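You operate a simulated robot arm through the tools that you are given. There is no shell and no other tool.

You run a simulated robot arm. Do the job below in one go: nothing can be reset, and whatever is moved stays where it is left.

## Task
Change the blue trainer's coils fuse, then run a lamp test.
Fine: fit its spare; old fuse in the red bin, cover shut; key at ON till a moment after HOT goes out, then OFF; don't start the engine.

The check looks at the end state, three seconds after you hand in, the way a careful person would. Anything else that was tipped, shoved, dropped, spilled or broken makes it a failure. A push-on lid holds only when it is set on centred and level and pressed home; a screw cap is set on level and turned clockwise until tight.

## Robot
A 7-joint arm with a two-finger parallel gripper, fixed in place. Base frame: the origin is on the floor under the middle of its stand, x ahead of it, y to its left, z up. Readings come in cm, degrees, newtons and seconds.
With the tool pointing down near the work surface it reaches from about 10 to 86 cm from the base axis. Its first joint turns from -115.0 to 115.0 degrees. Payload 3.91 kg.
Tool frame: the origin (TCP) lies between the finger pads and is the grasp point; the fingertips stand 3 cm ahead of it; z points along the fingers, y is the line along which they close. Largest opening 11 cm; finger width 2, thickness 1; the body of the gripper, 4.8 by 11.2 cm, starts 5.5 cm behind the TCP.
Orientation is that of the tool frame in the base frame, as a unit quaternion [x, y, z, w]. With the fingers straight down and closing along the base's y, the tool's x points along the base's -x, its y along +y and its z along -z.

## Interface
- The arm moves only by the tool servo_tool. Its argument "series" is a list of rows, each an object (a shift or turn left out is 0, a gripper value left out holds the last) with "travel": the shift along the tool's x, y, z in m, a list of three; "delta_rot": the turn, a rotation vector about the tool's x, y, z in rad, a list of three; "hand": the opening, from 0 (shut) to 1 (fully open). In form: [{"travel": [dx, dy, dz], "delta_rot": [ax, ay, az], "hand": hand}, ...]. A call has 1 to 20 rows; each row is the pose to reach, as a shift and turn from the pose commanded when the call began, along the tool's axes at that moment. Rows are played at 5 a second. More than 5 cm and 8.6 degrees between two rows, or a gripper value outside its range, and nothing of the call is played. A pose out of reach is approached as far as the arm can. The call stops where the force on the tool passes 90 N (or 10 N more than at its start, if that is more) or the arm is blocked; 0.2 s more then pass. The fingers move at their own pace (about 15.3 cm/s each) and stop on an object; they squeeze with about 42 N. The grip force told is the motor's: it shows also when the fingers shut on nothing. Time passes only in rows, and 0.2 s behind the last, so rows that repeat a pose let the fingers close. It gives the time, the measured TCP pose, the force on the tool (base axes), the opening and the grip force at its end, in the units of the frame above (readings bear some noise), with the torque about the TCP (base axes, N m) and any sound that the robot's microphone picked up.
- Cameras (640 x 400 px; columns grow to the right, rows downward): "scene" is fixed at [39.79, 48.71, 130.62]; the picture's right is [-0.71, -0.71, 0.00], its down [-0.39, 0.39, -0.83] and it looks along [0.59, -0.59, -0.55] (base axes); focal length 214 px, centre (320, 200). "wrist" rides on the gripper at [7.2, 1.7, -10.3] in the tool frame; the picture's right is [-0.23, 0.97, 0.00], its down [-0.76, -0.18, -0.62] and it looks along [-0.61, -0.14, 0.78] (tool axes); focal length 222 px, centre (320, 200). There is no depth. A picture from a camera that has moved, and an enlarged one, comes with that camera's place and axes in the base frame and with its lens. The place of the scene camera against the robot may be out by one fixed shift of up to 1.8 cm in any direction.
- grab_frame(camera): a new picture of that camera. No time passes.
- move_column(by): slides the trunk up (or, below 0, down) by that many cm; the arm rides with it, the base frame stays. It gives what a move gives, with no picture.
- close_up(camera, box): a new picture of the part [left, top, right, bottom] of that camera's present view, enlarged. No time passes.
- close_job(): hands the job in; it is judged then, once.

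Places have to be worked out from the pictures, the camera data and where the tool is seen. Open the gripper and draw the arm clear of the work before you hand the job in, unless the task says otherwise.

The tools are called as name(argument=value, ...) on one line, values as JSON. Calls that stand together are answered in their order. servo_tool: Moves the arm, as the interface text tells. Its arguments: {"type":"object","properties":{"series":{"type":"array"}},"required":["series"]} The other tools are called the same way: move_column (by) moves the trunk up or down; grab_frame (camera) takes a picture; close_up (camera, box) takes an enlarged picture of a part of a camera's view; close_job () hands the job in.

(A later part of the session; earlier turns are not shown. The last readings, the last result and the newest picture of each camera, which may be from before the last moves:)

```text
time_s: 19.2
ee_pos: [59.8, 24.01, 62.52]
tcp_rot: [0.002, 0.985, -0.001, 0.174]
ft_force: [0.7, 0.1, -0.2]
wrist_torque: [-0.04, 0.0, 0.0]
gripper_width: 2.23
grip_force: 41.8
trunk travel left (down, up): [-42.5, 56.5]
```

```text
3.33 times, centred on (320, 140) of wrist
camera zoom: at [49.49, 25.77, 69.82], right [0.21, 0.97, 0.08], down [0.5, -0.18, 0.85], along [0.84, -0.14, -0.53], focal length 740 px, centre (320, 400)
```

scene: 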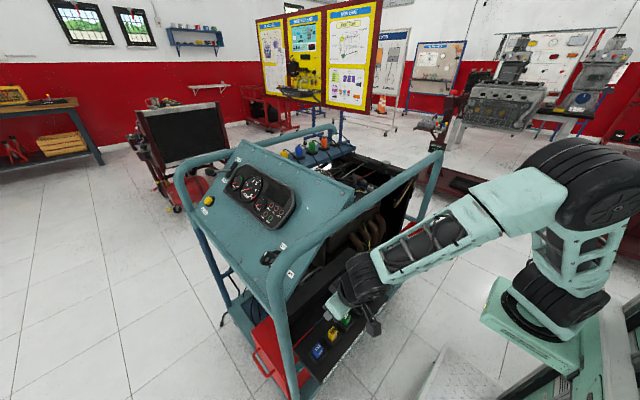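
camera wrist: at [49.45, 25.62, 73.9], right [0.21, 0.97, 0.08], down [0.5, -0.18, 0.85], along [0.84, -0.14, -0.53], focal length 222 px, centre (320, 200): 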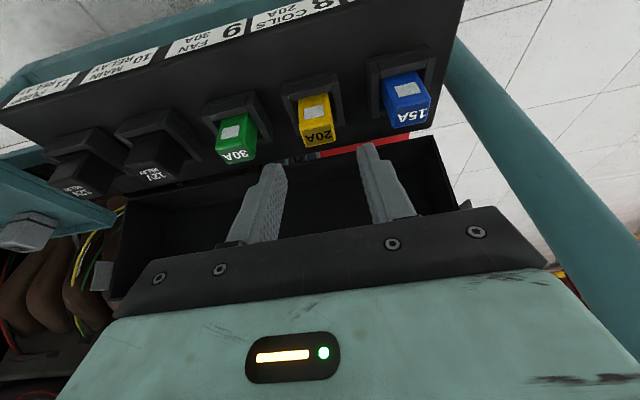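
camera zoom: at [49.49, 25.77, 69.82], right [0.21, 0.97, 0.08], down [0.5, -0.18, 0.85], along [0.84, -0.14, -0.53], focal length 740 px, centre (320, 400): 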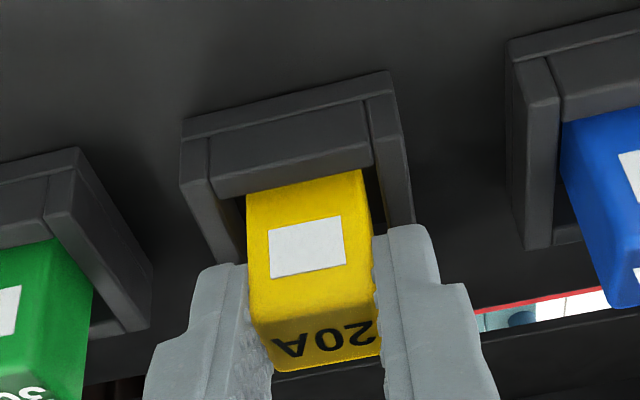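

The grip is firm at 2.23 cm wide and about 42 N. Pulling the fuse straight up out of its socket now.

servo_tool(series=[{"travel": [-0.0017, 0, -0.0047]}, {"travel": [-0.0034, 0, -0.0094]}, {"travel": [-0.0068, 0, -0.0188]}, {"travel": [-0.0103, 0, -0.0282]}, {"travel": [-0.0171, 0, -0.047]}, {"travel": [-0.0274, 0, -0.0752]}, {"travel": [-0.0342, 0, -0.094]}, {"travel": [-0.0342, 0, -0.094]}])

grab_frame(camera="wrist")

close_up(camera="wrist", box=[240, 80, 400, 200])

close_up(camera="scene", box=[290, 270, 390, 350])

```text
time_s: 21.0
ee_pos: [59.8, 23.92, 72.5]
tcp_rot: [0.001, 0.985, 0.0, 0.174]
ft_force: [0.2, -1.3, -0.9]
wrist_torque: [0.01, 0.07, 0.01]
gripper_width: 2.24
grip_force: 42.0
trunk travel left (down, up): [-42.5, 56.5]
```

```text
taken
camera wrist: at [49.49, 25.74, 79.82], right [0.21, 0.97, 0.08], down [0.5, -0.18, 0.85], along [0.84, -0.14, -0.53], focal length 222 px, centre (320, 200)
```

wrist: 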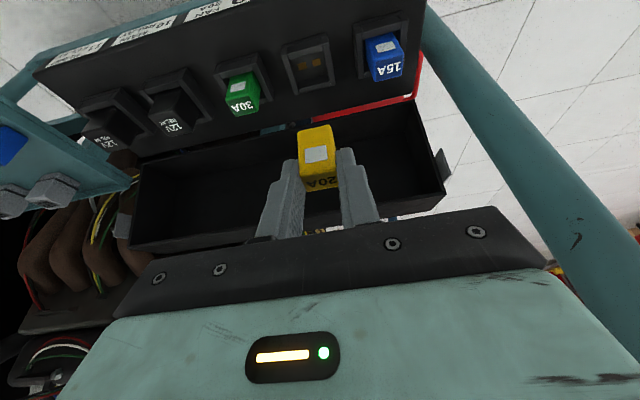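

```text
3.33 times, centred on (320, 140) of wrist
camera zoom: at [49.49, 25.74, 79.82], right [0.21, 0.97, 0.08], down [0.5, -0.18, 0.85], along [0.84, -0.14, -0.53], focal length 740 px, centre (320, 400)
```

zoom: 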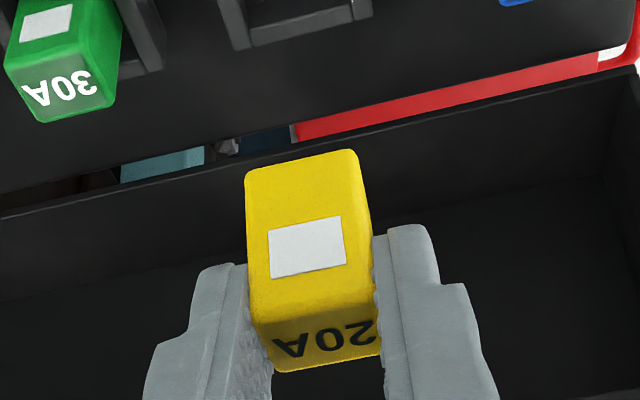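

```text
5.00 times, centred on (340, 310) of scene
camera zoom: at [39.79, 48.71, 130.62], right [-0.71, -0.71, 0.0], down [-0.39, 0.39, -0.83], along [0.59, -0.59, -0.55], focal length 1072 px, centre (220, -350)
```

zoom: 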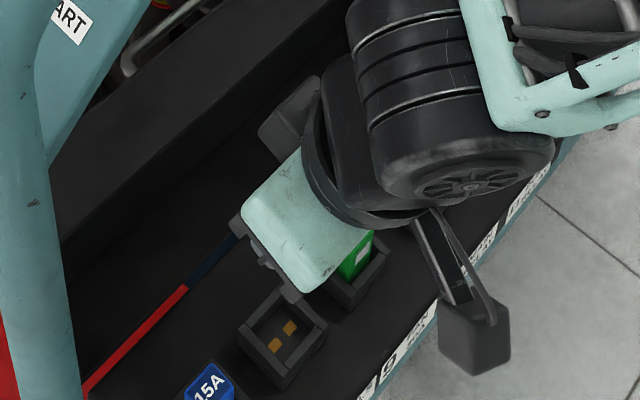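

The fuse is out with no slip, and the socket is empty with two contacts showing. By triangulation the red bin spans x 56 to 67.5 and y -42 to -31, with its rim at about 63.5. I'm carrying the fuse over there at a safe height.

servo_tool(series=[{"travel": [-0.0151, -0.02, -0.0211]}, {"travel": [-0.0151, -0.06, -0.0211]}, {"travel": [-0.0151, -0.105, -0.0211]}, {"travel": [-0.0151, -0.15, -0.0211]}, {"travel": [-0.0151, -0.195, -0.0211]}, {"travel": [-0.0151, -0.24, -0.0211]}, {"travel": [-0.0151, -0.285, -0.0211]}, {"travel": [-0.0151, -0.33, -0.0211]}, {"travel": [-0.0151, -0.375, -0.0211]}, {"travel": [-0.0151, -0.42, -0.0211]}, {"travel": [-0.0151, -0.465, -0.0211]}, {"travel": [-0.0151, -0.51, -0.0211]}, {"travel": [-0.0151, -0.555, -0.0211]}, {"travel": [-0.0151, -0.59, -0.0211]}, {"travel": [-0.0151, -0.6032, -0.0211]}, {"travel": [-0.0151, -0.6032, -0.0211]}, {"travel": [-0.0151, -0.6032, -0.0211]}])

grab_frame(camera="wrist")

grab_frame(camera="scene")

```text
time_s: 24.6
ee_pos: [60.39, -36.43, 74.96]
tcp_rot: [0.001, 0.985, 0.0, 0.173]
ft_force: [0.2, -0.5, -0.7]
wrist_torque: [-0.01, 0.0, 0.01]
gripper_width: 2.24
grip_force: 42.1
trunk travel left (down, up): [-42.5, 56.5]
```

```text
taken
camera wrist: at [50.08, -34.51, 82.35], right [0.21, 0.97, 0.08], down [0.5, -0.18, 0.85], along [0.84, -0.14, -0.53], focal length 222 px, centre (320, 200)
```

wrist: 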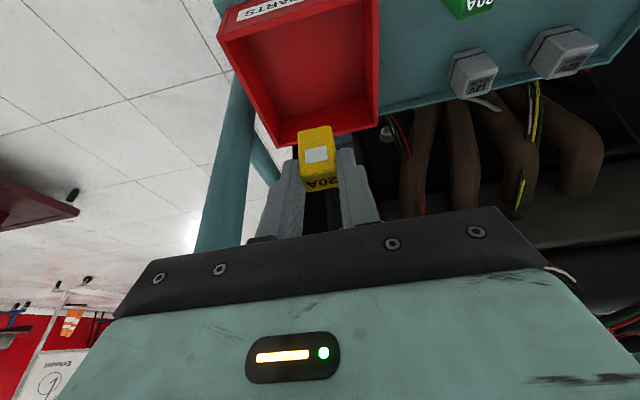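

```text
taken
```

scene: 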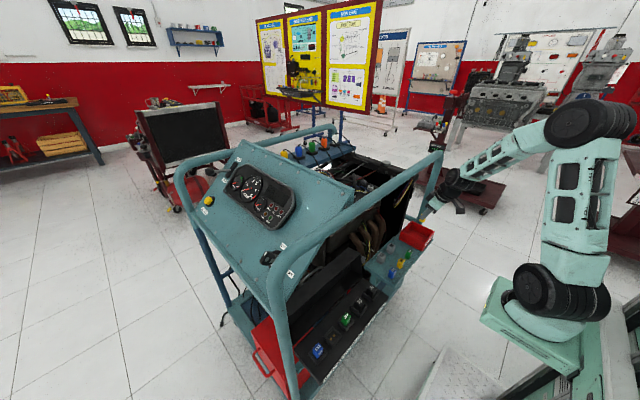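

The bin position is confirmed by this second view, with the fuse over its middle. I'm lowering the fuse into the bin to about 1 cm above the floor.

servo_tool(series=[{"travel": [0.0107, 0, 0.033]}, {"travel": [0.0214, 0, 0.066]}, {"travel": [0.0283, 0, 0.088]}, {"travel": [0.0317, 0, 0.0987]}, {"travel": [0.0317, 0, 0.0987]}, {"travel": [0.0317, 0, 0.0987]}])

grab_frame(camera="wrist")

close_up(camera="scene", box=[380, 190, 460, 260])

```text
time_s: 26.0
ee_pos: [60.73, -36.31, 64.72]
tcp_rot: [0.001, 0.985, -0.001, 0.173]
ft_force: [0.1, -0.6, -0.3]
wrist_torque: [0.01, 0.03, 0.03]
gripper_width: 2.24
grip_force: 42.3
trunk travel left (down, up): [-42.5, 56.5]
```

```text
taken
camera wrist: at [50.39, -34.46, 71.97], right [0.21, 0.97, 0.08], down [0.5, -0.18, 0.85], along [0.84, -0.14, -0.53], focal length 222 px, centre (320, 200)
```

wrist: 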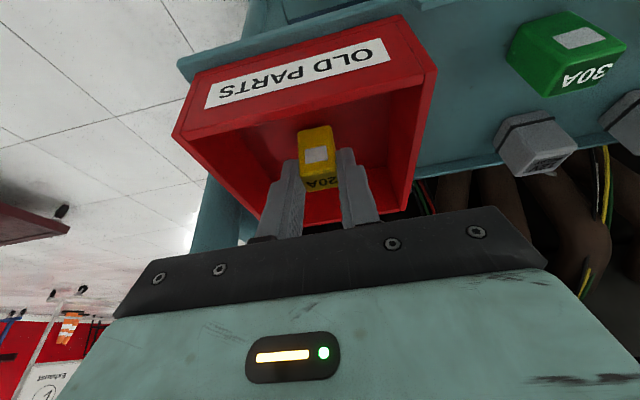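

```text
5.71 times, centred on (420, 225) of scene
camera zoom: at [39.79, 48.71, 130.62], right [-0.71, -0.71, 0.0], down [-0.39, 0.39, -0.83], along [0.59, -0.59, -0.55], focal length 1226 px, centre (-251, 57)
```

zoom: 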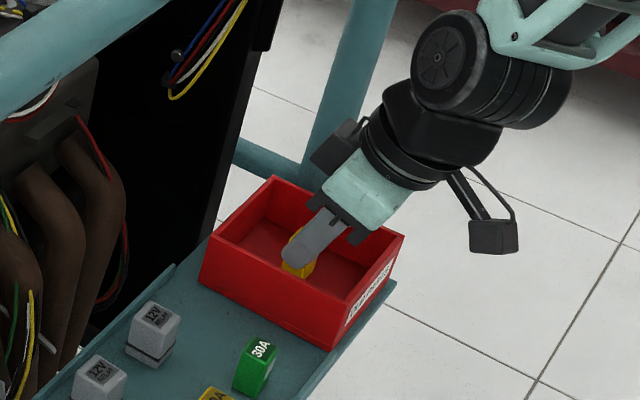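

The fuse is inside the bin and not touching the walls. I'm lowering another 0.7 cm, opening the fingers moderately, then withdrawing straight up.

servo_tool(series=[{"travel": [0.0012, 0, 0.0033]}, {"travel": [0.0024, 0, 0.0066]}, {"travel": [0.0024, 0, 0.0066]}, {"travel": [0.0024, 0, 0.0066], "hand": 0.42}, {"travel": [0.0024, 0, 0.0066], "hand": 0.42}, {"travel": [0.0024, 0, 0.0066], "hand": 0.42}, {"travel": [0.0024, 0, 0.0066], "hand": 0.42}, {"travel": [-0.0044, 0, -0.0122], "hand": 0.42}, {"travel": [-0.0147, 0, -0.0404], "hand": 0.42}, {"travel": [-0.0283, 0, -0.078], "hand": 0.42}, {"travel": [-0.0342, 0, -0.094], "hand": 0.42}, {"travel": [-0.0342, 0, -0.094], "hand": 0.42}])

grab_frame(camera="wrist")

close_up(camera="scene", box=[380, 190, 460, 260])

```text
time_s: 28.6
ee_pos: [60.77, -36.29, 74.67]
tcp_rot: [0.001, 0.985, -0.001, 0.173]
ft_force: [0.2, 0.2, 0.1]
wrist_torque: [-0.02, -0.01, -0.04]
gripper_width: 4.6
grip_force: 0.0
trunk travel left (down, up): [-42.5, 56.5]
```

```text
taken
camera wrist: at [50.41, -34.48, 82.06], right [0.21, 0.97, 0.08], down [0.5, -0.18, 0.85], along [0.84, -0.14, -0.53], focal length 222 px, centre (320, 200)
```

wrist: 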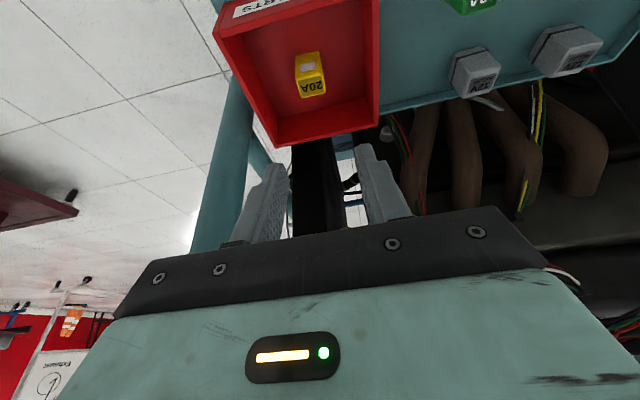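

```text
5.71 times, centred on (420, 225) of scene
camera zoom: at [39.79, 48.71, 130.62], right [-0.71, -0.71, 0.0], down [-0.39, 0.39, -0.83], along [0.59, -0.59, -0.55], focal length 1226 px, centre (-251, 57)
```

zoom: 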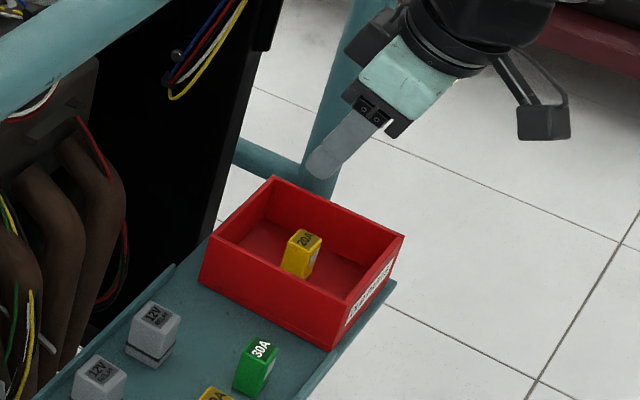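

The old 20A fuse is standing in the bin. Now I'm going to hover over the yellow spare.

servo_tool(series=[{"travel": [0, 0.04, 0], "hand": 0.42}, {"travel": [0.005, 0.085, 0]}, {"travel": [0.015, 0.13, 0.005]}, {"travel": [0.03, 0.17, 0.02]}, {"travel": [0.042, 0.195, 0.045]}, {"travel": [0.0462, 0.2024, 0.0542]}, {"travel": [0.0462, 0.2024, 0.0542]}, {"travel": [0.0462, 0.2024, 0.0542]}])

close_up(camera="wrist", box=[240, 60, 400, 180])

```text
time_s: 30.4
ee_pos: [58.28, -16.08, 68.1]
tcp_rot: [0.001, 0.985, -0.001, 0.174]
ft_force: [0.5, -1.1, 0.2]
wrist_torque: [0.0, 0.02, 0.01]
gripper_width: 4.58
grip_force: 0.1
trunk travel left (down, up): [-42.5, 56.5]
```

```text
3.33 times, centred on (320, 120) of wrist
camera zoom: at [47.96, -14.24, 75.32], right [0.21, 0.97, 0.08], down [0.5, -0.18, 0.85], along [0.84, -0.14, -0.53], focal length 740 px, centre (320, 467)
```

zoom: 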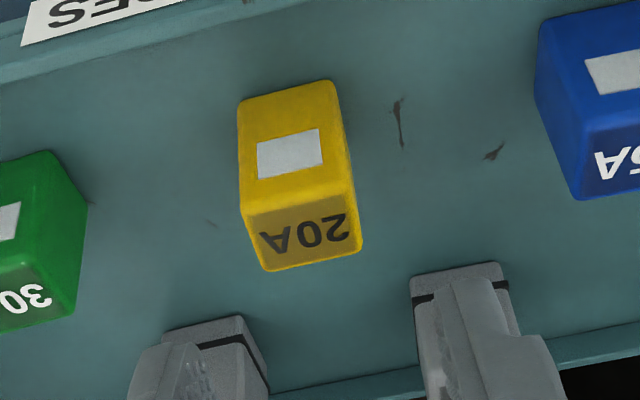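

The spare is centred between the fingers and the relays are well clear. I'm descending to the matching grasp height, z about 63.3, and closing.

servo_tool(series=[{"travel": [0.0055, 0, 0.015]}, {"travel": [0.011, 0, 0.03]}, {"travel": [0.0163, 0, 0.0447]}, {"travel": [0.0163, 0, 0.0447]}, {"travel": [0.0163, 0, 0.0447]}])

close_up(camera="wrist", box=[240, 80, 400, 200])

```text
time_s: 31.6
ee_pos: [58.33, -15.97, 63.22]
tcp_rot: [0.001, 0.985, 0.0, 0.174]
ft_force: [-0.5, 0.1, 0.2]
wrist_torque: [-0.02, -0.02, -0.01]
gripper_width: 4.62
grip_force: 0.1
trunk travel left (down, up): [-42.5, 56.5]
```

```text
3.33 times, centred on (320, 140) of wrist
camera zoom: at [47.98, -14.27, 70.53], right [0.21, 0.97, 0.08], down [0.5, -0.18, 0.85], along [0.84, -0.14, -0.53], focal length 740 px, centre (320, 400)
```

zoom: 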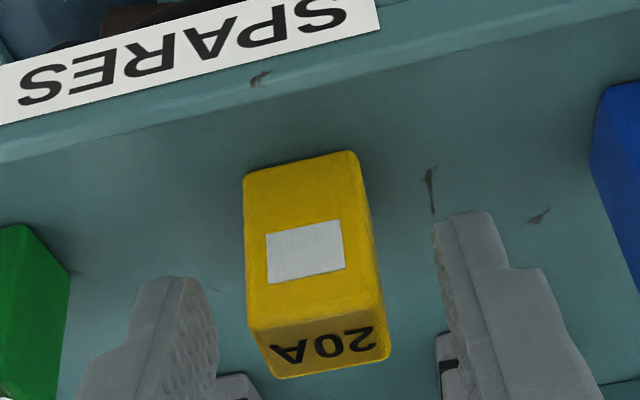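

The spare appears in the same place in the hand as the old fuse did, within 1 mm. Closing the gripper and lifting.

servo_tool(series=[{"travel": [0, 0, 0], "hand": 0}, {"travel": [0, 0, 0], "hand": 0}, {"travel": [0, 0, 0], "hand": 0}, {"travel": [0, 0, 0], "hand": 0}, {"travel": [-0.0034, 0, -0.0094], "hand": 0}, {"travel": [-0.0103, 0, -0.0282], "hand": 0}, {"travel": [-0.0205, 0, -0.0564], "hand": 0}, {"travel": [-0.0342, 0, -0.094], "hand": 0}, {"travel": [-0.0342, 0, -0.094], "hand": 0}])

close_up(camera="wrist", box=[240, 80, 400, 200])

grab_frame(camera="wrist")

```text
time_s: 33.6
ee_pos: [58.31, -15.98, 73.17]
tcp_rot: [0.001, 0.985, -0.001, 0.174]
ft_force: [-0.5, 0.6, 0.1]
wrist_torque: [0.0, 0.02, 0.02]
gripper_width: 2.27
grip_force: 41.9
trunk travel left (down, up): [-42.5, 56.5]
```

```text
3.33 times, centred on (320, 140) of wrist
camera zoom: at [48.02, -14.21, 80.58], right [0.21, 0.97, 0.08], down [0.5, -0.18, 0.85], along [0.84, -0.14, -0.53], focal length 740 px, centre (320, 400)
```

zoom: 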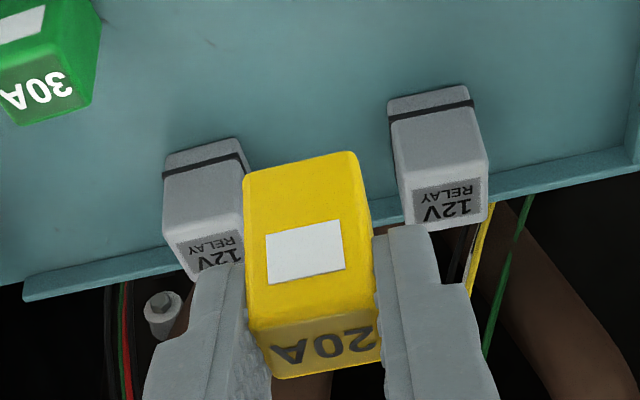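

```text
taken
camera wrist: at [48.02, -14.21, 80.58], right [0.21, 0.97, 0.08], down [0.5, -0.18, 0.85], along [0.84, -0.14, -0.53], focal length 222 px, centre (320, 200)
```

wrist: 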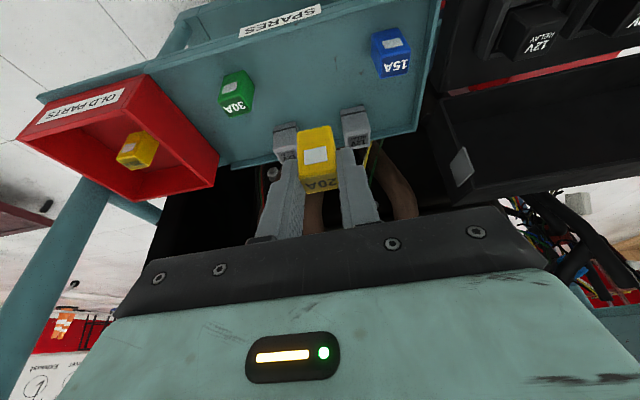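

The in-hand position matches the old fuse within about 1 mm. I'm carrying the spare over to 10 cm above slot 8.

servo_tool(series=[{"travel": [0, 0.03, 0]}, {"travel": [-0.001, 0.07, 0]}, {"travel": [-0.002, 0.115, 0.001]}, {"travel": [-0.004, 0.16, 0.003]}, {"travel": [-0.006, 0.205, 0.005]}, {"travel": [-0.008, 0.25, 0.007]}, {"travel": [-0.01, 0.295, 0.009]}, {"travel": [-0.0126, 0.34, 0.0099]}, {"travel": [-0.0126, 0.38, 0.0099]}, {"travel": [-0.0126, 0.3998, 0.0099]}, {"travel": [-0.0126, 0.3998, 0.0099]}, {"travel": [-0.0126, 0.3998, 0.0099]}])

grab_frame(camera="wrist")

close_up(camera="wrist", box=[240, 20, 400, 120])

```text
time_s: 36.2
ee_pos: [59.79, 23.93, 72.76]
tcp_rot: [0.001, 0.985, 0.0, 0.173]
ft_force: [0.1, 0.7, -0.2]
wrist_torque: [-0.01, 0.01, 0.0]
gripper_width: 2.22
grip_force: 41.6
trunk travel left (down, up): [-42.5, 56.5]
```

```text
taken
camera wrist: at [49.5, 25.75, 80.01], right [0.21, 0.97, 0.08], down [0.5, -0.18, 0.85], along [0.84, -0.14, -0.53], focal length 222 px, centre (320, 200)
```

wrist: 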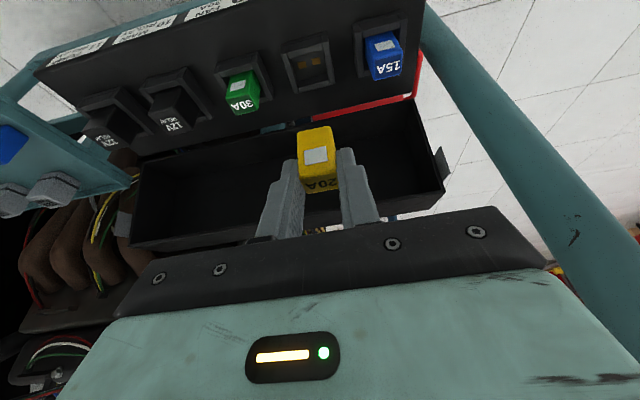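

```text
4.00 times, centred on (320, 70) of wrist
camera zoom: at [49.5, 25.75, 80.01], right [0.21, 0.97, 0.08], down [0.5, -0.18, 0.85], along [0.84, -0.14, -0.53], focal length 888 px, centre (320, 720)
```

zoom: 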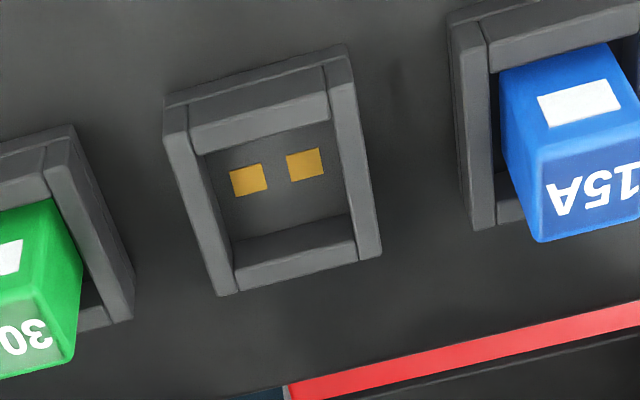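

The spare is directly over the empty socket, in the same pose the old fuse had after extraction. I'm lowering it partway into the collar and watching the force.

servo_tool(series=[{"travel": [0.0103, 0, 0.0282]}, {"travel": [0.0205, 0, 0.0564]}, {"travel": [0.0257, 0, 0.0705]}, {"travel": [0.0284, 0, 0.078]}, {"travel": [0.0315, 0, 0.0865]}, {"travel": [0.0315, 0, 0.0865]}])

close_up(camera="wrist", box=[240, 80, 400, 200])

```text
time_s: 37.6
ee_pos: [59.94, 23.84, 63.5]
tcp_rot: [0.001, 0.985, -0.001, 0.174]
ft_force: [-0.6, -0.3, -0.4]
wrist_torque: [0.01, -0.01, -0.01]
gripper_width: 2.24
grip_force: 42.3
trunk travel left (down, up): [-42.5, 56.5]
```

```text
3.33 times, centred on (320, 140) of wrist
camera zoom: at [49.6, 25.71, 70.81], right [0.21, 0.97, 0.08], down [0.5, -0.18, 0.85], along [0.84, -0.14, -0.53], focal length 740 px, centre (320, 400)
```

zoom: 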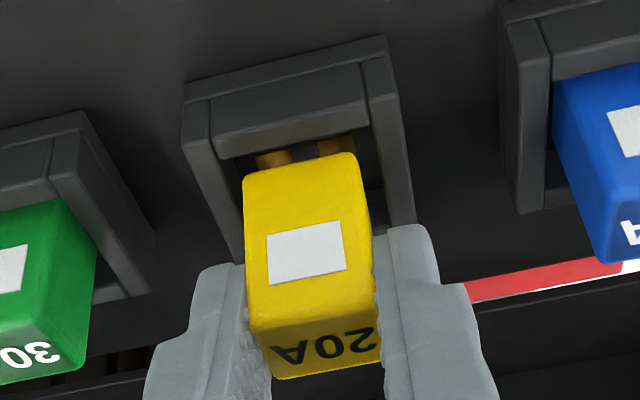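

The spare is entering the collar cleanly with the contacts right below it. I'm lowering the last centimetre slowly.

servo_tool(series=[{"travel": [0.0011, 0.0003, 0.0031]}, {"travel": [0.0022, 0.0005, 0.0061]}, {"travel": [0.0029, 0.0005, 0.008]}, {"travel": [0.0034, 0.0005, 0.0094]}, {"travel": [0.0034, 0.0005, 0.0094]}])

close_up(camera="wrist", box=[240, 80, 400, 200])

```text
time_s: 38.8
ee_pos: [60.04, 24.03, 62.52]
tcp_rot: [0.0, 0.985, 0.0, 0.173]
ft_force: [0.7, -0.5, -0.5]
wrist_torque: [0.04, -0.03, -0.01]
gripper_width: 2.21
grip_force: 42.2
trunk travel left (down, up): [-42.5, 56.5]
```

```text
3.33 times, centred on (320, 140) of wrist
camera zoom: at [49.6, 25.75, 69.83], right [0.21, 0.97, 0.08], down [0.5, -0.18, 0.85], along [0.84, -0.14, -0.53], focal length 740 px, centre (320, 400)
```

zoom: 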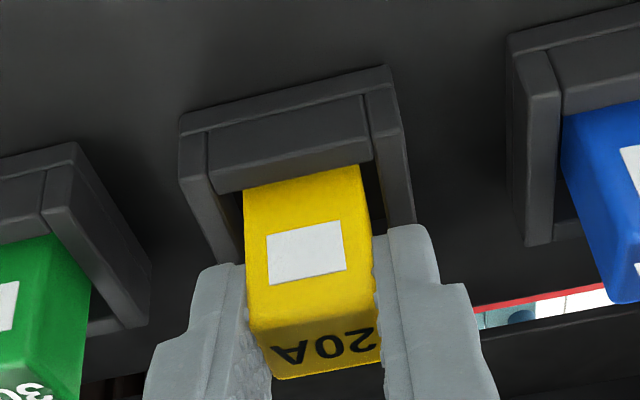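

No contact force yet. Compared with the old fuse's image, I'm about 1 mm too far in x and 1 to 1.5 mm high. I'm correcting x by -0.8 mm and pressing down in small steps until I feel the seat.

servo_tool(series=[{"travel": [0.0008, 0, -0.0003]}, {"travel": [0.0011, 0, 0.0006]}, {"travel": [0.0013, 0, 0.0012]}, {"travel": [0.0013, 0, 0.0012]}])

close_up(camera="wrist", box=[240, 80, 400, 200])

```text
time_s: 39.8
ee_pos: [59.76, 23.98, 62.33]
tcp_rot: [0.0, 0.985, 0.0, 0.174]
ft_force: [-0.2, -0.3, -0.5]
wrist_torque: [-0.03, 0.0, 0.01]
gripper_width: 2.26
grip_force: 42.4
trunk travel left (down, up): [-42.5, 56.5]
```

```text
3.33 times, centred on (320, 140) of wrist
camera zoom: at [49.52, 25.78, 69.67], right [0.21, 0.97, 0.08], down [0.5, -0.18, 0.85], along [0.84, -0.14, -0.53], focal length 740 px, centre (320, 400)
```

zoom: 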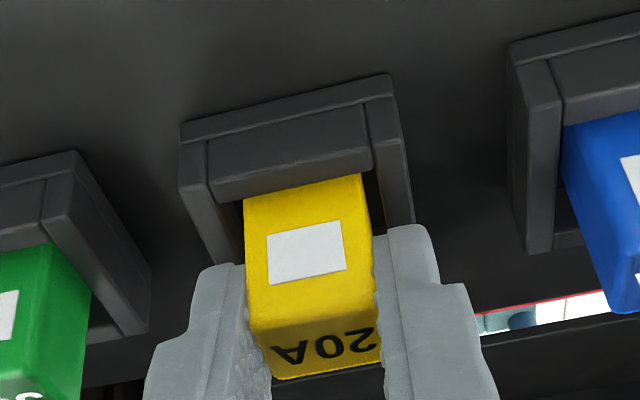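

The fuse-to-collar relation now matches the original fuse exactly. I'm pressing slightly further to confirm it bottoms out.

servo_tool(series=[{"travel": [0.0003, 0, 0.0009]}, {"travel": [0.0003, 0, 0.0009]}, {"travel": [0.0003, 0, 0.0009]}])

servo_tool(series=[{"travel": [0.0003, 0, 0.0009]}, {"travel": [0.0003, 0, 0.0009]}, {"travel": [0.0003, 0, 0.0009]}])

close_up(camera="wrist", box=[240, 80, 400, 200])

```text
time_s: 40.6
ee_pos: [59.84, 24.1, 62.33]
tcp_rot: [0.002, 0.985, 0.0, 0.173]
ft_force: [0.0, 0.0, 0.3]
wrist_torque: [-0.01, 0.01, -0.03]
gripper_width: 2.25
grip_force: 42.2
trunk travel left (down, up): [-42.5, 56.5]
```

```text
time_s: 41.4
ee_pos: [59.8, 24.11, 62.15]
tcp_rot: [0.0, 0.985, 0.001, 0.174]
ft_force: [-0.3, -1.0, 6.8]
wrist_torque: [0.05, -0.01, 0.01]
gripper_width: 2.24
grip_force: 42.0
trunk travel left (down, up): [-42.5, 56.5]
```

```text
3.33 times, centred on (320, 140) of wrist
camera zoom: at [49.52, 25.81, 69.53], right [0.21, 0.97, 0.08], down [0.5, -0.18, 0.85], along [0.84, -0.14, -0.53], focal length 740 px, centre (320, 400)
```

zoom: 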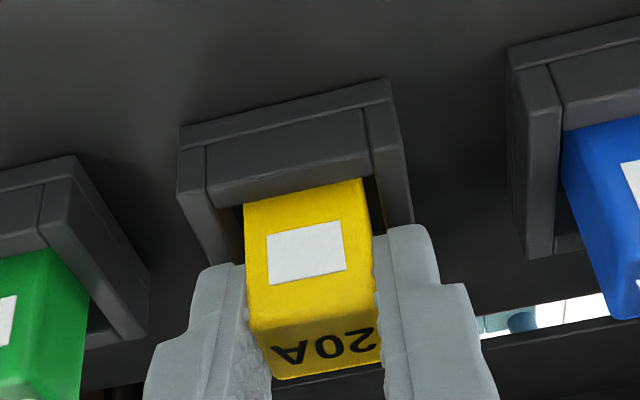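

Contact is felt at about 7 N upward, so the fuse is bottoming. I'm pressing half a millimetre more at a time to seat it firmly and listening for a click.

servo_tool(series=[{"travel": [0.0002, 0, 0.0005]}, {"travel": [0.0002, 0, 0.0005]}, {"travel": [0.0002, 0, 0.0005]}])

close_up(camera="wrist", box=[240, 80, 400, 200])

```text
time_s: 42.2
ee_pos: [59.88, 23.96, 62.23]
tcp_rot: [0.001, 0.985, 0.001, 0.175]
ft_force: [-1.1, 0.1, 15.5]
wrist_torque: [0.01, -0.01, -0.01]
gripper_width: 2.26
grip_force: 42.0
trunk travel left (down, up): [-42.5, 56.5]
```

```text
3.33 times, centred on (320, 140) of wrist
camera zoom: at [49.53, 25.8, 69.5], right [0.21, 0.97, 0.08], down [0.5, -0.18, 0.85], along [0.84, -0.14, -0.53], focal length 740 px, centre (320, 400)
```

zoom: 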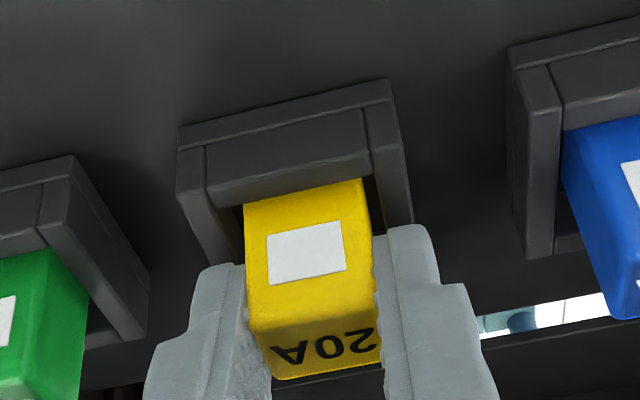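

The fuse is firmly bottomed at 15.5 N with no further motion, at the same depth as the original. I'm giving one more firm press, then opening the fingers and lifting away.

servo_tool(series=[{"travel": [0.0003, 0, 0.0008]}, {"travel": [0.0003, 0, 0.0008]}, {"travel": [0, 0, 0]}, {"travel": [-0.0002, 0, -0.0006]}, {"travel": [-0.0002, 0, -0.0006]}])

servo_tool(series=[{"travel": [0, 0, 0], "hand": 0.42}, {"travel": [0, 0, 0], "hand": 0.42}, {"travel": [0, 0, 0], "hand": 0.42}, {"travel": [-0.0034, 0, -0.0094], "hand": 0.42}, {"travel": [-0.0137, 0, -0.0376], "hand": 0.42}, {"travel": [-0.0274, 0, -0.0752], "hand": 0.42}, {"travel": [-0.0411, 0, -0.1128], "hand": 0.42}, {"travel": [-0.0411, 0, -0.1128], "hand": 0.42}])

grab_frame(camera="wrist")

close_up(camera="wrist", box=[220, 10, 460, 150])

close_up(camera="scene", box=[290, 270, 390, 370])

```text
time_s: 43.4
ee_pos: [59.9, 24.03, 62.16]
tcp_rot: [0.0, 0.985, 0.0, 0.174]
ft_force: [0.9, 3.4, 13.5]
wrist_torque: [0.21, -0.12, 0.03]
gripper_width: 2.23
grip_force: 41.7
trunk travel left (down, up): [-42.5, 56.5]
```

```text
time_s: 45.2
ee_pos: [59.88, 24.07, 74.33]
tcp_rot: [0.001, 0.985, 0.0, 0.174]
ft_force: [-0.3, -0.5, 0.2]
wrist_torque: [-0.01, 0.01, 0.01]
gripper_width: 4.64
grip_force: 0.1
trunk travel left (down, up): [-42.5, 56.5]
```

```text
taken
camera wrist: at [49.59, 25.76, 81.6], right [0.21, 0.97, 0.08], down [0.5, -0.18, 0.85], along [0.84, -0.14, -0.53], focal length 222 px, centre (320, 200)
```

wrist: 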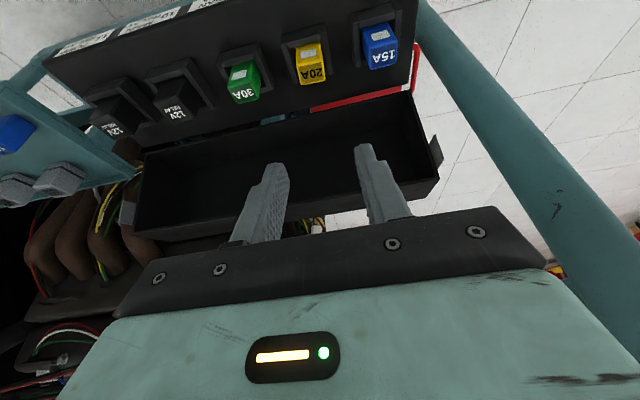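

```text
2.67 times, centred on (340, 80) of wrist
camera zoom: at [49.59, 25.76, 81.6], right [0.21, 0.97, 0.08], down [0.5, -0.18, 0.85], along [0.84, -0.14, -0.53], focal length 592 px, centre (267, 520)
```

zoom: 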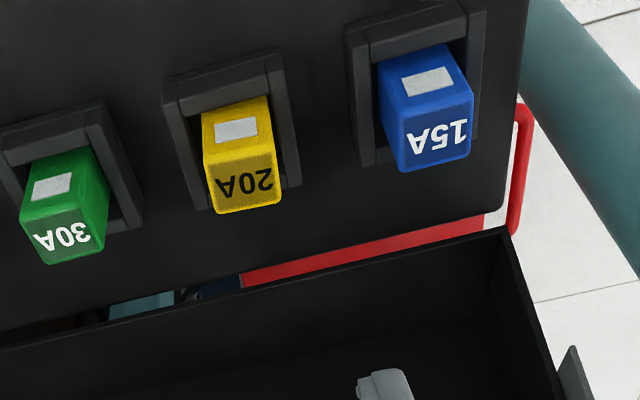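

```text
4.00 times, centred on (340, 320) of scene
camera zoom: at [39.79, 48.71, 130.62], right [-0.71, -0.71, 0.0], down [-0.39, 0.39, -0.83], along [0.59, -0.59, -0.55], focal length 858 px, centre (240, -280)
```

zoom: 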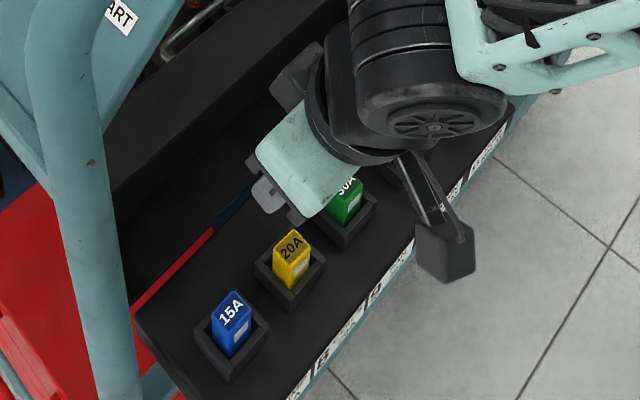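

The new fuse is seated and the fingers came away cleanly. Before closing the cover I want to see behind it and see the key, so I'm raising the trunk to look down from above the tube.

move_column(by=45)

grab_frame(camera="wrist")

```text
refused: 45 is not a number from -40 to 40
```

```text
taken
camera wrist: at [49.59, 25.76, 81.6], right [0.21, 0.97, 0.08], down [0.5, -0.18, 0.85], along [0.84, -0.14, -0.53], focal length 222 px, centre (320, 200)
```

wrist: 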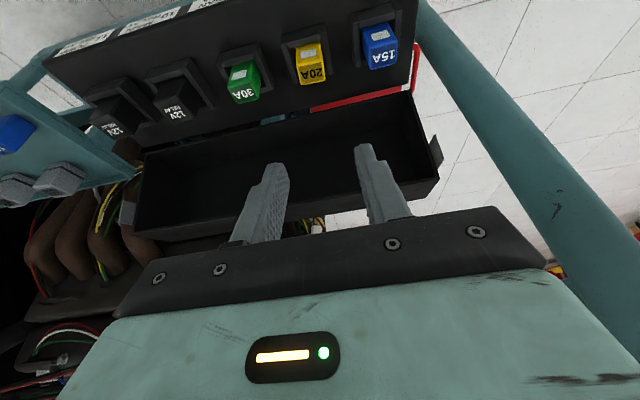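

The trunk step limit is 40 cm, so I'm raising it by 40.

move_column(by=40)

grab_frame(camera="wrist")

grab_frame(camera="scene")

```text
time_s: 49.0
ee_pos: [59.83, 23.96, 114.22]
tcp_rot: [0.001, 0.985, 0.0, 0.174]
ft_force: [-0.5, -0.1, 0.1]
wrist_torque: [-0.02, 0.01, 0.03]
gripper_width: 4.62
grip_force: 0.1
trunk travel left (down, up): [-82.5, 16.5]
```

```text
taken
camera wrist: at [49.59, 25.77, 121.56], right [0.21, 0.97, 0.08], down [0.5, -0.18, 0.85], along [0.84, -0.14, -0.53], focal length 222 px, centre (320, 200)
```

wrist: 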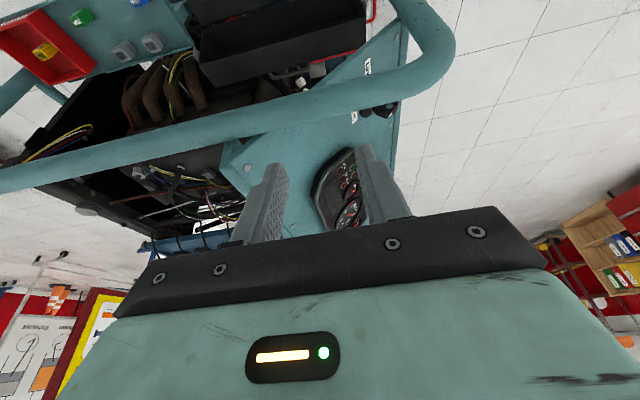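

```text
taken
```

scene: 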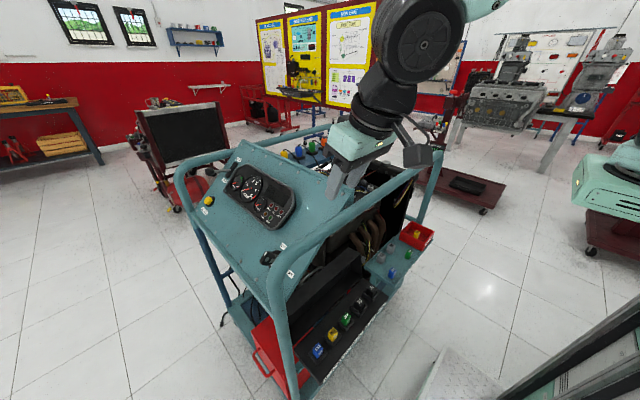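

The key and panel labels are visible beyond the tube. Enlarging those and the area behind the cover.

close_up(camera="wrist", box=[310, 40, 430, 140])

close_up(camera="wrist", box=[190, 0, 390, 130])

close_up(camera="wrist", box=[290, 130, 420, 240])

```text
4.00 times, centred on (370, 90) of wrist
camera zoom: at [49.59, 25.77, 121.56], right [0.21, 0.97, 0.08], down [0.5, -0.18, 0.85], along [0.84, -0.14, -0.53], focal length 888 px, centre (120, 640)
```

zoom: 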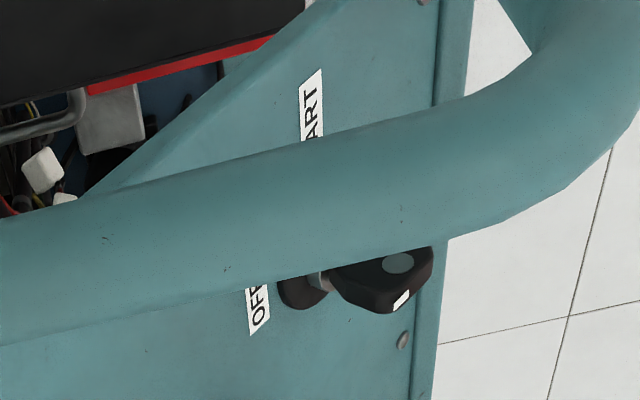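

```text
3.08 times, centred on (290, 65) of wrist
camera zoom: at [49.59, 25.77, 121.56], right [0.21, 0.97, 0.08], down [0.5, -0.18, 0.85], along [0.84, -0.14, -0.53], focal length 684 px, centre (412, 615)
```

zoom: 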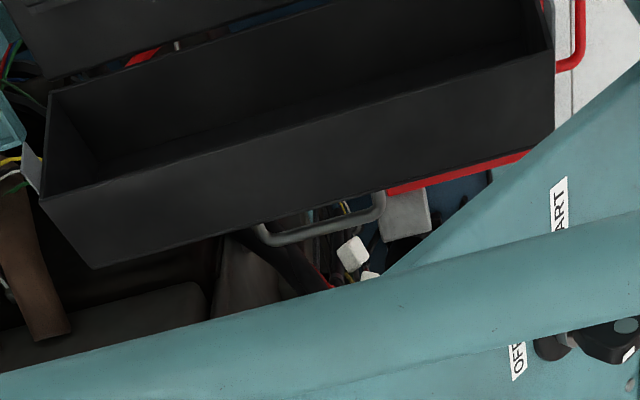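

```text
3.64 times, centred on (355, 185) of wrist
camera zoom: at [49.59, 25.77, 121.56], right [0.21, 0.97, 0.08], down [0.5, -0.18, 0.85], along [0.84, -0.14, -0.53], focal length 808 px, centre (193, 254)
```

zoom: 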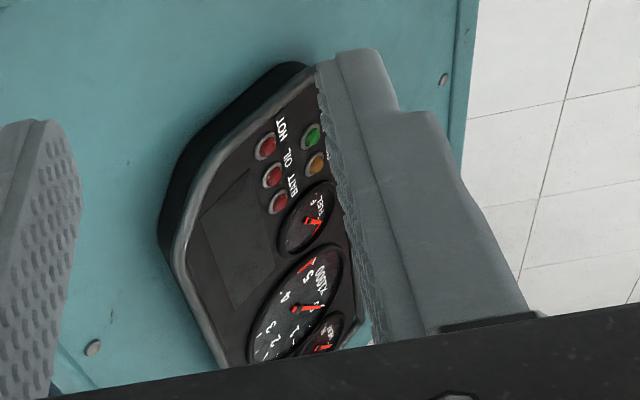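

I can now see that the cover also has a bail handle on its outer face, at about y 11 to 21, and small tabs on its end walls. I'm zooming in on those to choose how to swing it shut under the tube.

close_up(camera="wrist", box=[170, 0, 250, 60])

close_up(camera="wrist", box=[245, 20, 345, 95])

close_up(camera="scene", box=[300, 235, 380, 295])

```text
6.67 times, centred on (210, 30) of wrist
camera zoom: at [49.59, 25.77, 121.56], right [0.21, 0.97, 0.08], down [0.5, -0.18, 0.85], along [0.84, -0.14, -0.53], focal length 1481 px, centre (1053, 1333)
```

zoom: 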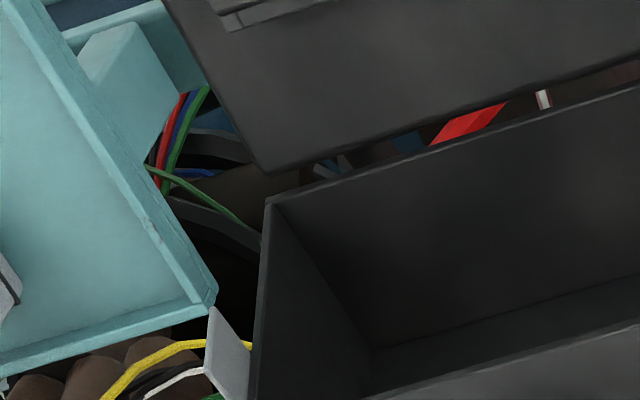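

```text
5.33 times, centred on (295, 58) of wrist
camera zoom: at [49.59, 25.77, 121.56], right [0.21, 0.97, 0.08], down [0.5, -0.18, 0.85], along [0.84, -0.14, -0.53], focal length 1185 px, centre (453, 960)
```

zoom: 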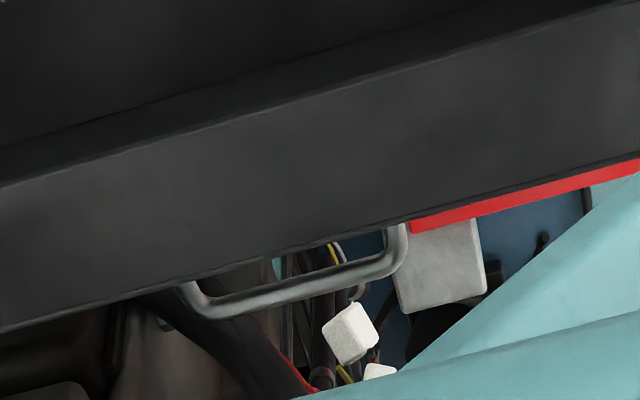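

```text
6.67 times, centred on (340, 265) of scene
camera zoom: at [39.79, 48.71, 130.62], right [-0.71, -0.71, 0.0], down [-0.39, 0.39, -0.83], along [0.59, -0.59, -0.55], focal length 1430 px, centre (187, -233)
```

zoom: 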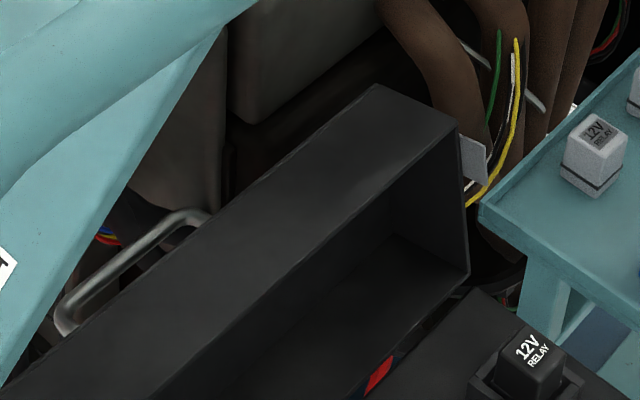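

Each cover end has a small flat flange in the rim plane that sticks out sideways. The one at the -y end is near (69, -3, 66), above the gap beside the tray. Pushing it from behind toward -x should swing the lid without going over the tube. I'm moving there for a direct look.

servo_tool(series=[{"travel": [0.01, -0.04, 0], "hand": 1.0}, {"travel": [0.02, -0.08, 0]}, {"travel": [0.03, -0.12, 0]}, {"travel": [0.04, -0.16, 0]}, {"travel": [0.05, -0.2, 0]}, {"travel": [0.06, -0.24, 0]}, {"travel": [0.06, -0.28, 0]}, {"travel": [0.06, -0.28, 0]}])

move_column(by=-30)

grab_frame(camera="wrist")

close_up(camera="wrist", box=[230, 80, 410, 200])

```text
time_s: 50.8
ee_pos: [55.21, -3.82, 112.59]
tcp_rot: [0.0, 0.985, -0.001, 0.174]
ft_force: [1.2, 0.6, -0.4]
wrist_torque: [-0.02, -0.01, 0.01]
gripper_width: 10.99
grip_force: 0.1
out of reach, approached as far as the arm can: row 7, 8
trunk travel left (down, up): [-82.5, 16.5]
```

```text
time_s: 53.8
ee_pos: [55.19, -3.79, 82.39]
tcp_rot: [0.001, 0.985, 0.0, 0.173]
ft_force: [-0.1, 0.3, -0.4]
wrist_torque: [0.03, 0.01, 0.02]
gripper_width: 11.0
grip_force: 0.1
trunk travel left (down, up): [-52.5, 46.5]
```

```text
taken
camera wrist: at [44.79, -1.99, 89.78], right [0.21, 0.97, 0.08], down [0.5, -0.18, 0.85], along [0.84, -0.14, -0.53], focal length 222 px, centre (320, 200)
```

wrist: 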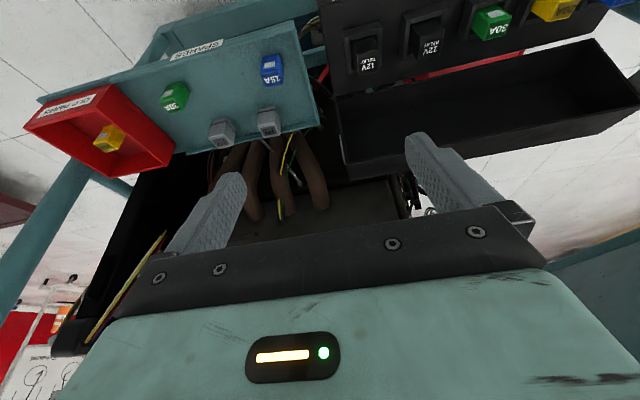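

```text
3.33 times, centred on (320, 140) of wrist
camera zoom: at [44.79, -1.99, 89.78], right [0.21, 0.97, 0.08], down [0.5, -0.18, 0.85], along [0.84, -0.14, -0.53], focal length 740 px, centre (320, 400)
```

zoom: 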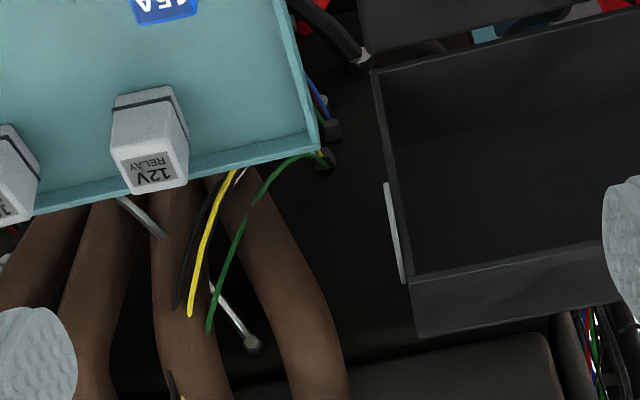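

Seen edge-on here, the flange is a tongue plate parallel to the end wall. It is about 0.4 cm thick and sticks out about 2 cm in front of the rim at y about -2.6. I can pinch it with the fingers closing along y and swing the lid about its hinge. I'm tilting to 45° and moving closer for a precise look.

servo_tool(series=[{"travel": [-0.004, 0.003, 0.025], "delta_rot": [0, -0.11, 0]}, {"travel": [-0.008, 0.006, 0.05], "delta_rot": [0, -0.22, 0]}, {"travel": [-0.012, 0.009, 0.075], "delta_rot": [0, -0.33, 0]}, {"travel": [-0.0147, 0.012, 0.1], "delta_rot": [0, -0.436, 0]}, {"travel": [-0.0147, 0.012, 0.1], "delta_rot": [0, -0.436, 0]}, {"travel": [-0.0147, 0.012, 0.1], "delta_rot": [0, -0.436, 0]}])

grab_frame(camera="wrist")

close_up(camera="wrist", box=[240, 60, 440, 200])

grab_frame(camera="scene")

```text
time_s: 55.2
ee_pos: [61.73, -1.92, 73.13]
tcp_rot: [0.001, 0.924, 0.0, 0.382]
ft_force: [-0.7, 0.6, -0.1]
wrist_torque: [-0.01, 0.03, 0.0]
gripper_width: 11.02
grip_force: 0.0
out of reach, approached as far as the arm can: row 1, 2, 3, 4, 5, 6
trunk travel left (down, up): [-52.5, 46.5]
```

```text
taken
camera wrist: at [49.32, -0.09, 75.37], right [0.16, 0.97, 0.16], down [0.1, -0.18, 0.98], along [0.98, -0.14, -0.13], focal length 222 px, centre (320, 200)
```

wrist: 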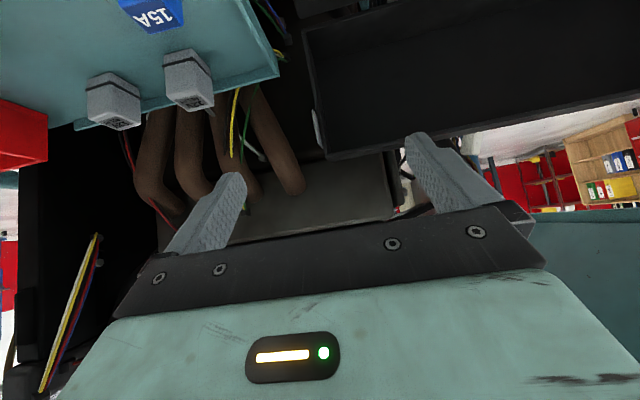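

```text
2.86 times, centred on (340, 130) of wrist
camera zoom: at [49.32, -0.09, 75.37], right [0.16, 0.97, 0.16], down [0.1, -0.18, 0.98], along [0.98, -0.14, -0.13], focal length 635 px, centre (263, 400)
```

zoom: 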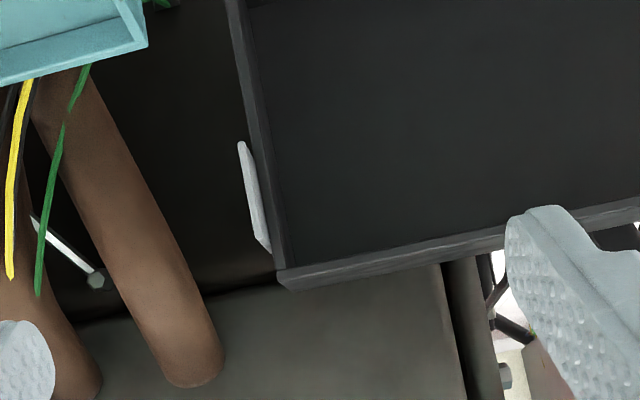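

```text
taken
```

scene: 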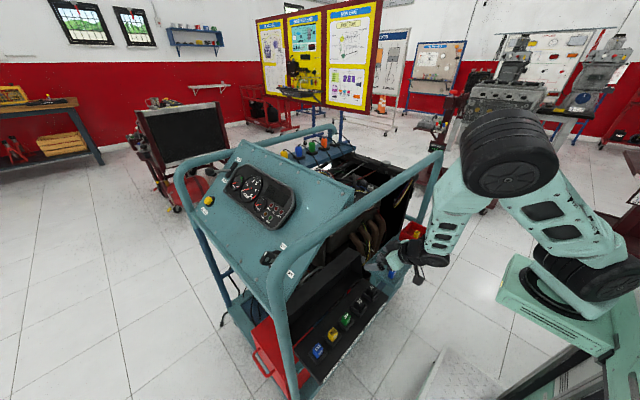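

The lid's rim corner is at about (70, -1.8, 68.9), and the tongue is at y about -2.2 with z about 64.5 to 68. The arm is at its folded limit here, so I'm raising the trunk in small steps while backing away, to give the wrist room without nearing the tube.

move_column(by=8)

servo_tool(series=[{"travel": [0.03, 0, 0.005]}, {"travel": [0.06, 0, 0.01]}, {"travel": [0.09, 0, 0.02]}, {"travel": [0.09, 0, 0.02]}])

```text
time_s: 56.4
ee_pos: [61.67, -1.83, 81.18]
tcp_rot: [0.002, 0.924, -0.002, 0.381]
ft_force: [-0.2, 0.7, -0.4]
wrist_torque: [0.0, -0.01, 0.01]
gripper_width: 11.0
grip_force: 0.1
trunk travel left (down, up): [-60.5, 38.5]
```

```text
time_s: 57.4
ee_pos: [57.45, -1.52, 72.67]
tcp_rot: [0.001, 0.924, -0.001, 0.382]
ft_force: [-1.0, 1.4, 1.5]
wrist_torque: [0.03, 0.01, -0.01]
gripper_width: 10.98
grip_force: 0.0
out of reach, approached as far as the arm can: row 1, 2, 3, 4
trunk travel left (down, up): [-60.5, 38.5]
```

Backing off worked. Raising the trunk another 12 cm, with the fingertips at x about 60 and well away from the tube, then moving back down toward the tongue height.

move_column(by=12)

servo_tool(series=[{"travel": [0.025, -0.003, 0.025]}, {"travel": [0.05, -0.006, 0.05]}, {"travel": [0.07, -0.007, 0.07]}, {"travel": [0.07, -0.007, 0.07]}])

grab_frame(camera="wrist")

grab_frame(camera="scene")

```text
time_s: 58.9
ee_pos: [57.43, -1.49, 84.81]
tcp_rot: [0.001, 0.924, -0.001, 0.382]
ft_force: [0.1, 0.1, 1.2]
wrist_torque: [0.01, 0.01, 0.0]
gripper_width: 11.0
grip_force: 0.1
trunk travel left (down, up): [-72.5, 26.5]
```

```text
time_s: 59.9
ee_pos: [57.32, -2.14, 74.8]
tcp_rot: [0.001, 0.924, -0.001, 0.382]
ft_force: [-0.3, 0.2, 0.3]
wrist_torque: [0.03, -0.03, -0.03]
gripper_width: 10.99
grip_force: 0.0
trunk travel left (down, up): [-72.5, 26.5]
```

```text
taken
camera wrist: at [44.99, -0.38, 77.12], right [0.16, 0.97, 0.16], down [0.1, -0.18, 0.98], along [0.98, -0.14, -0.13], focal length 222 px, centre (320, 200)
```

wrist: 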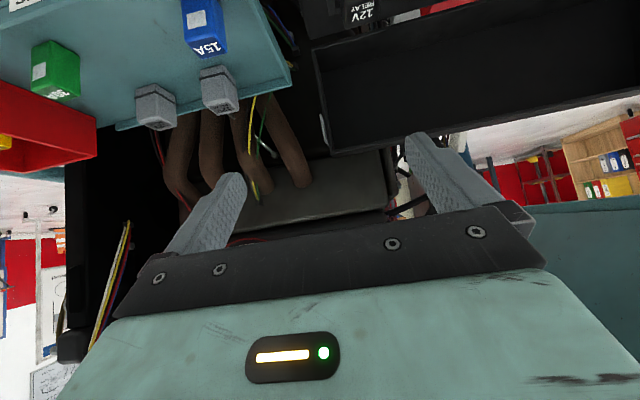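

```text
taken
```

scene: 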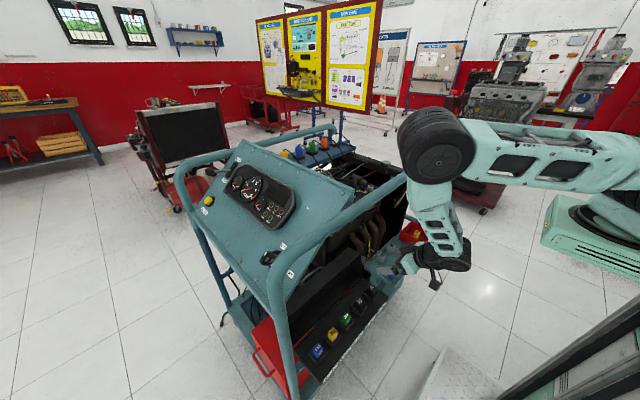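

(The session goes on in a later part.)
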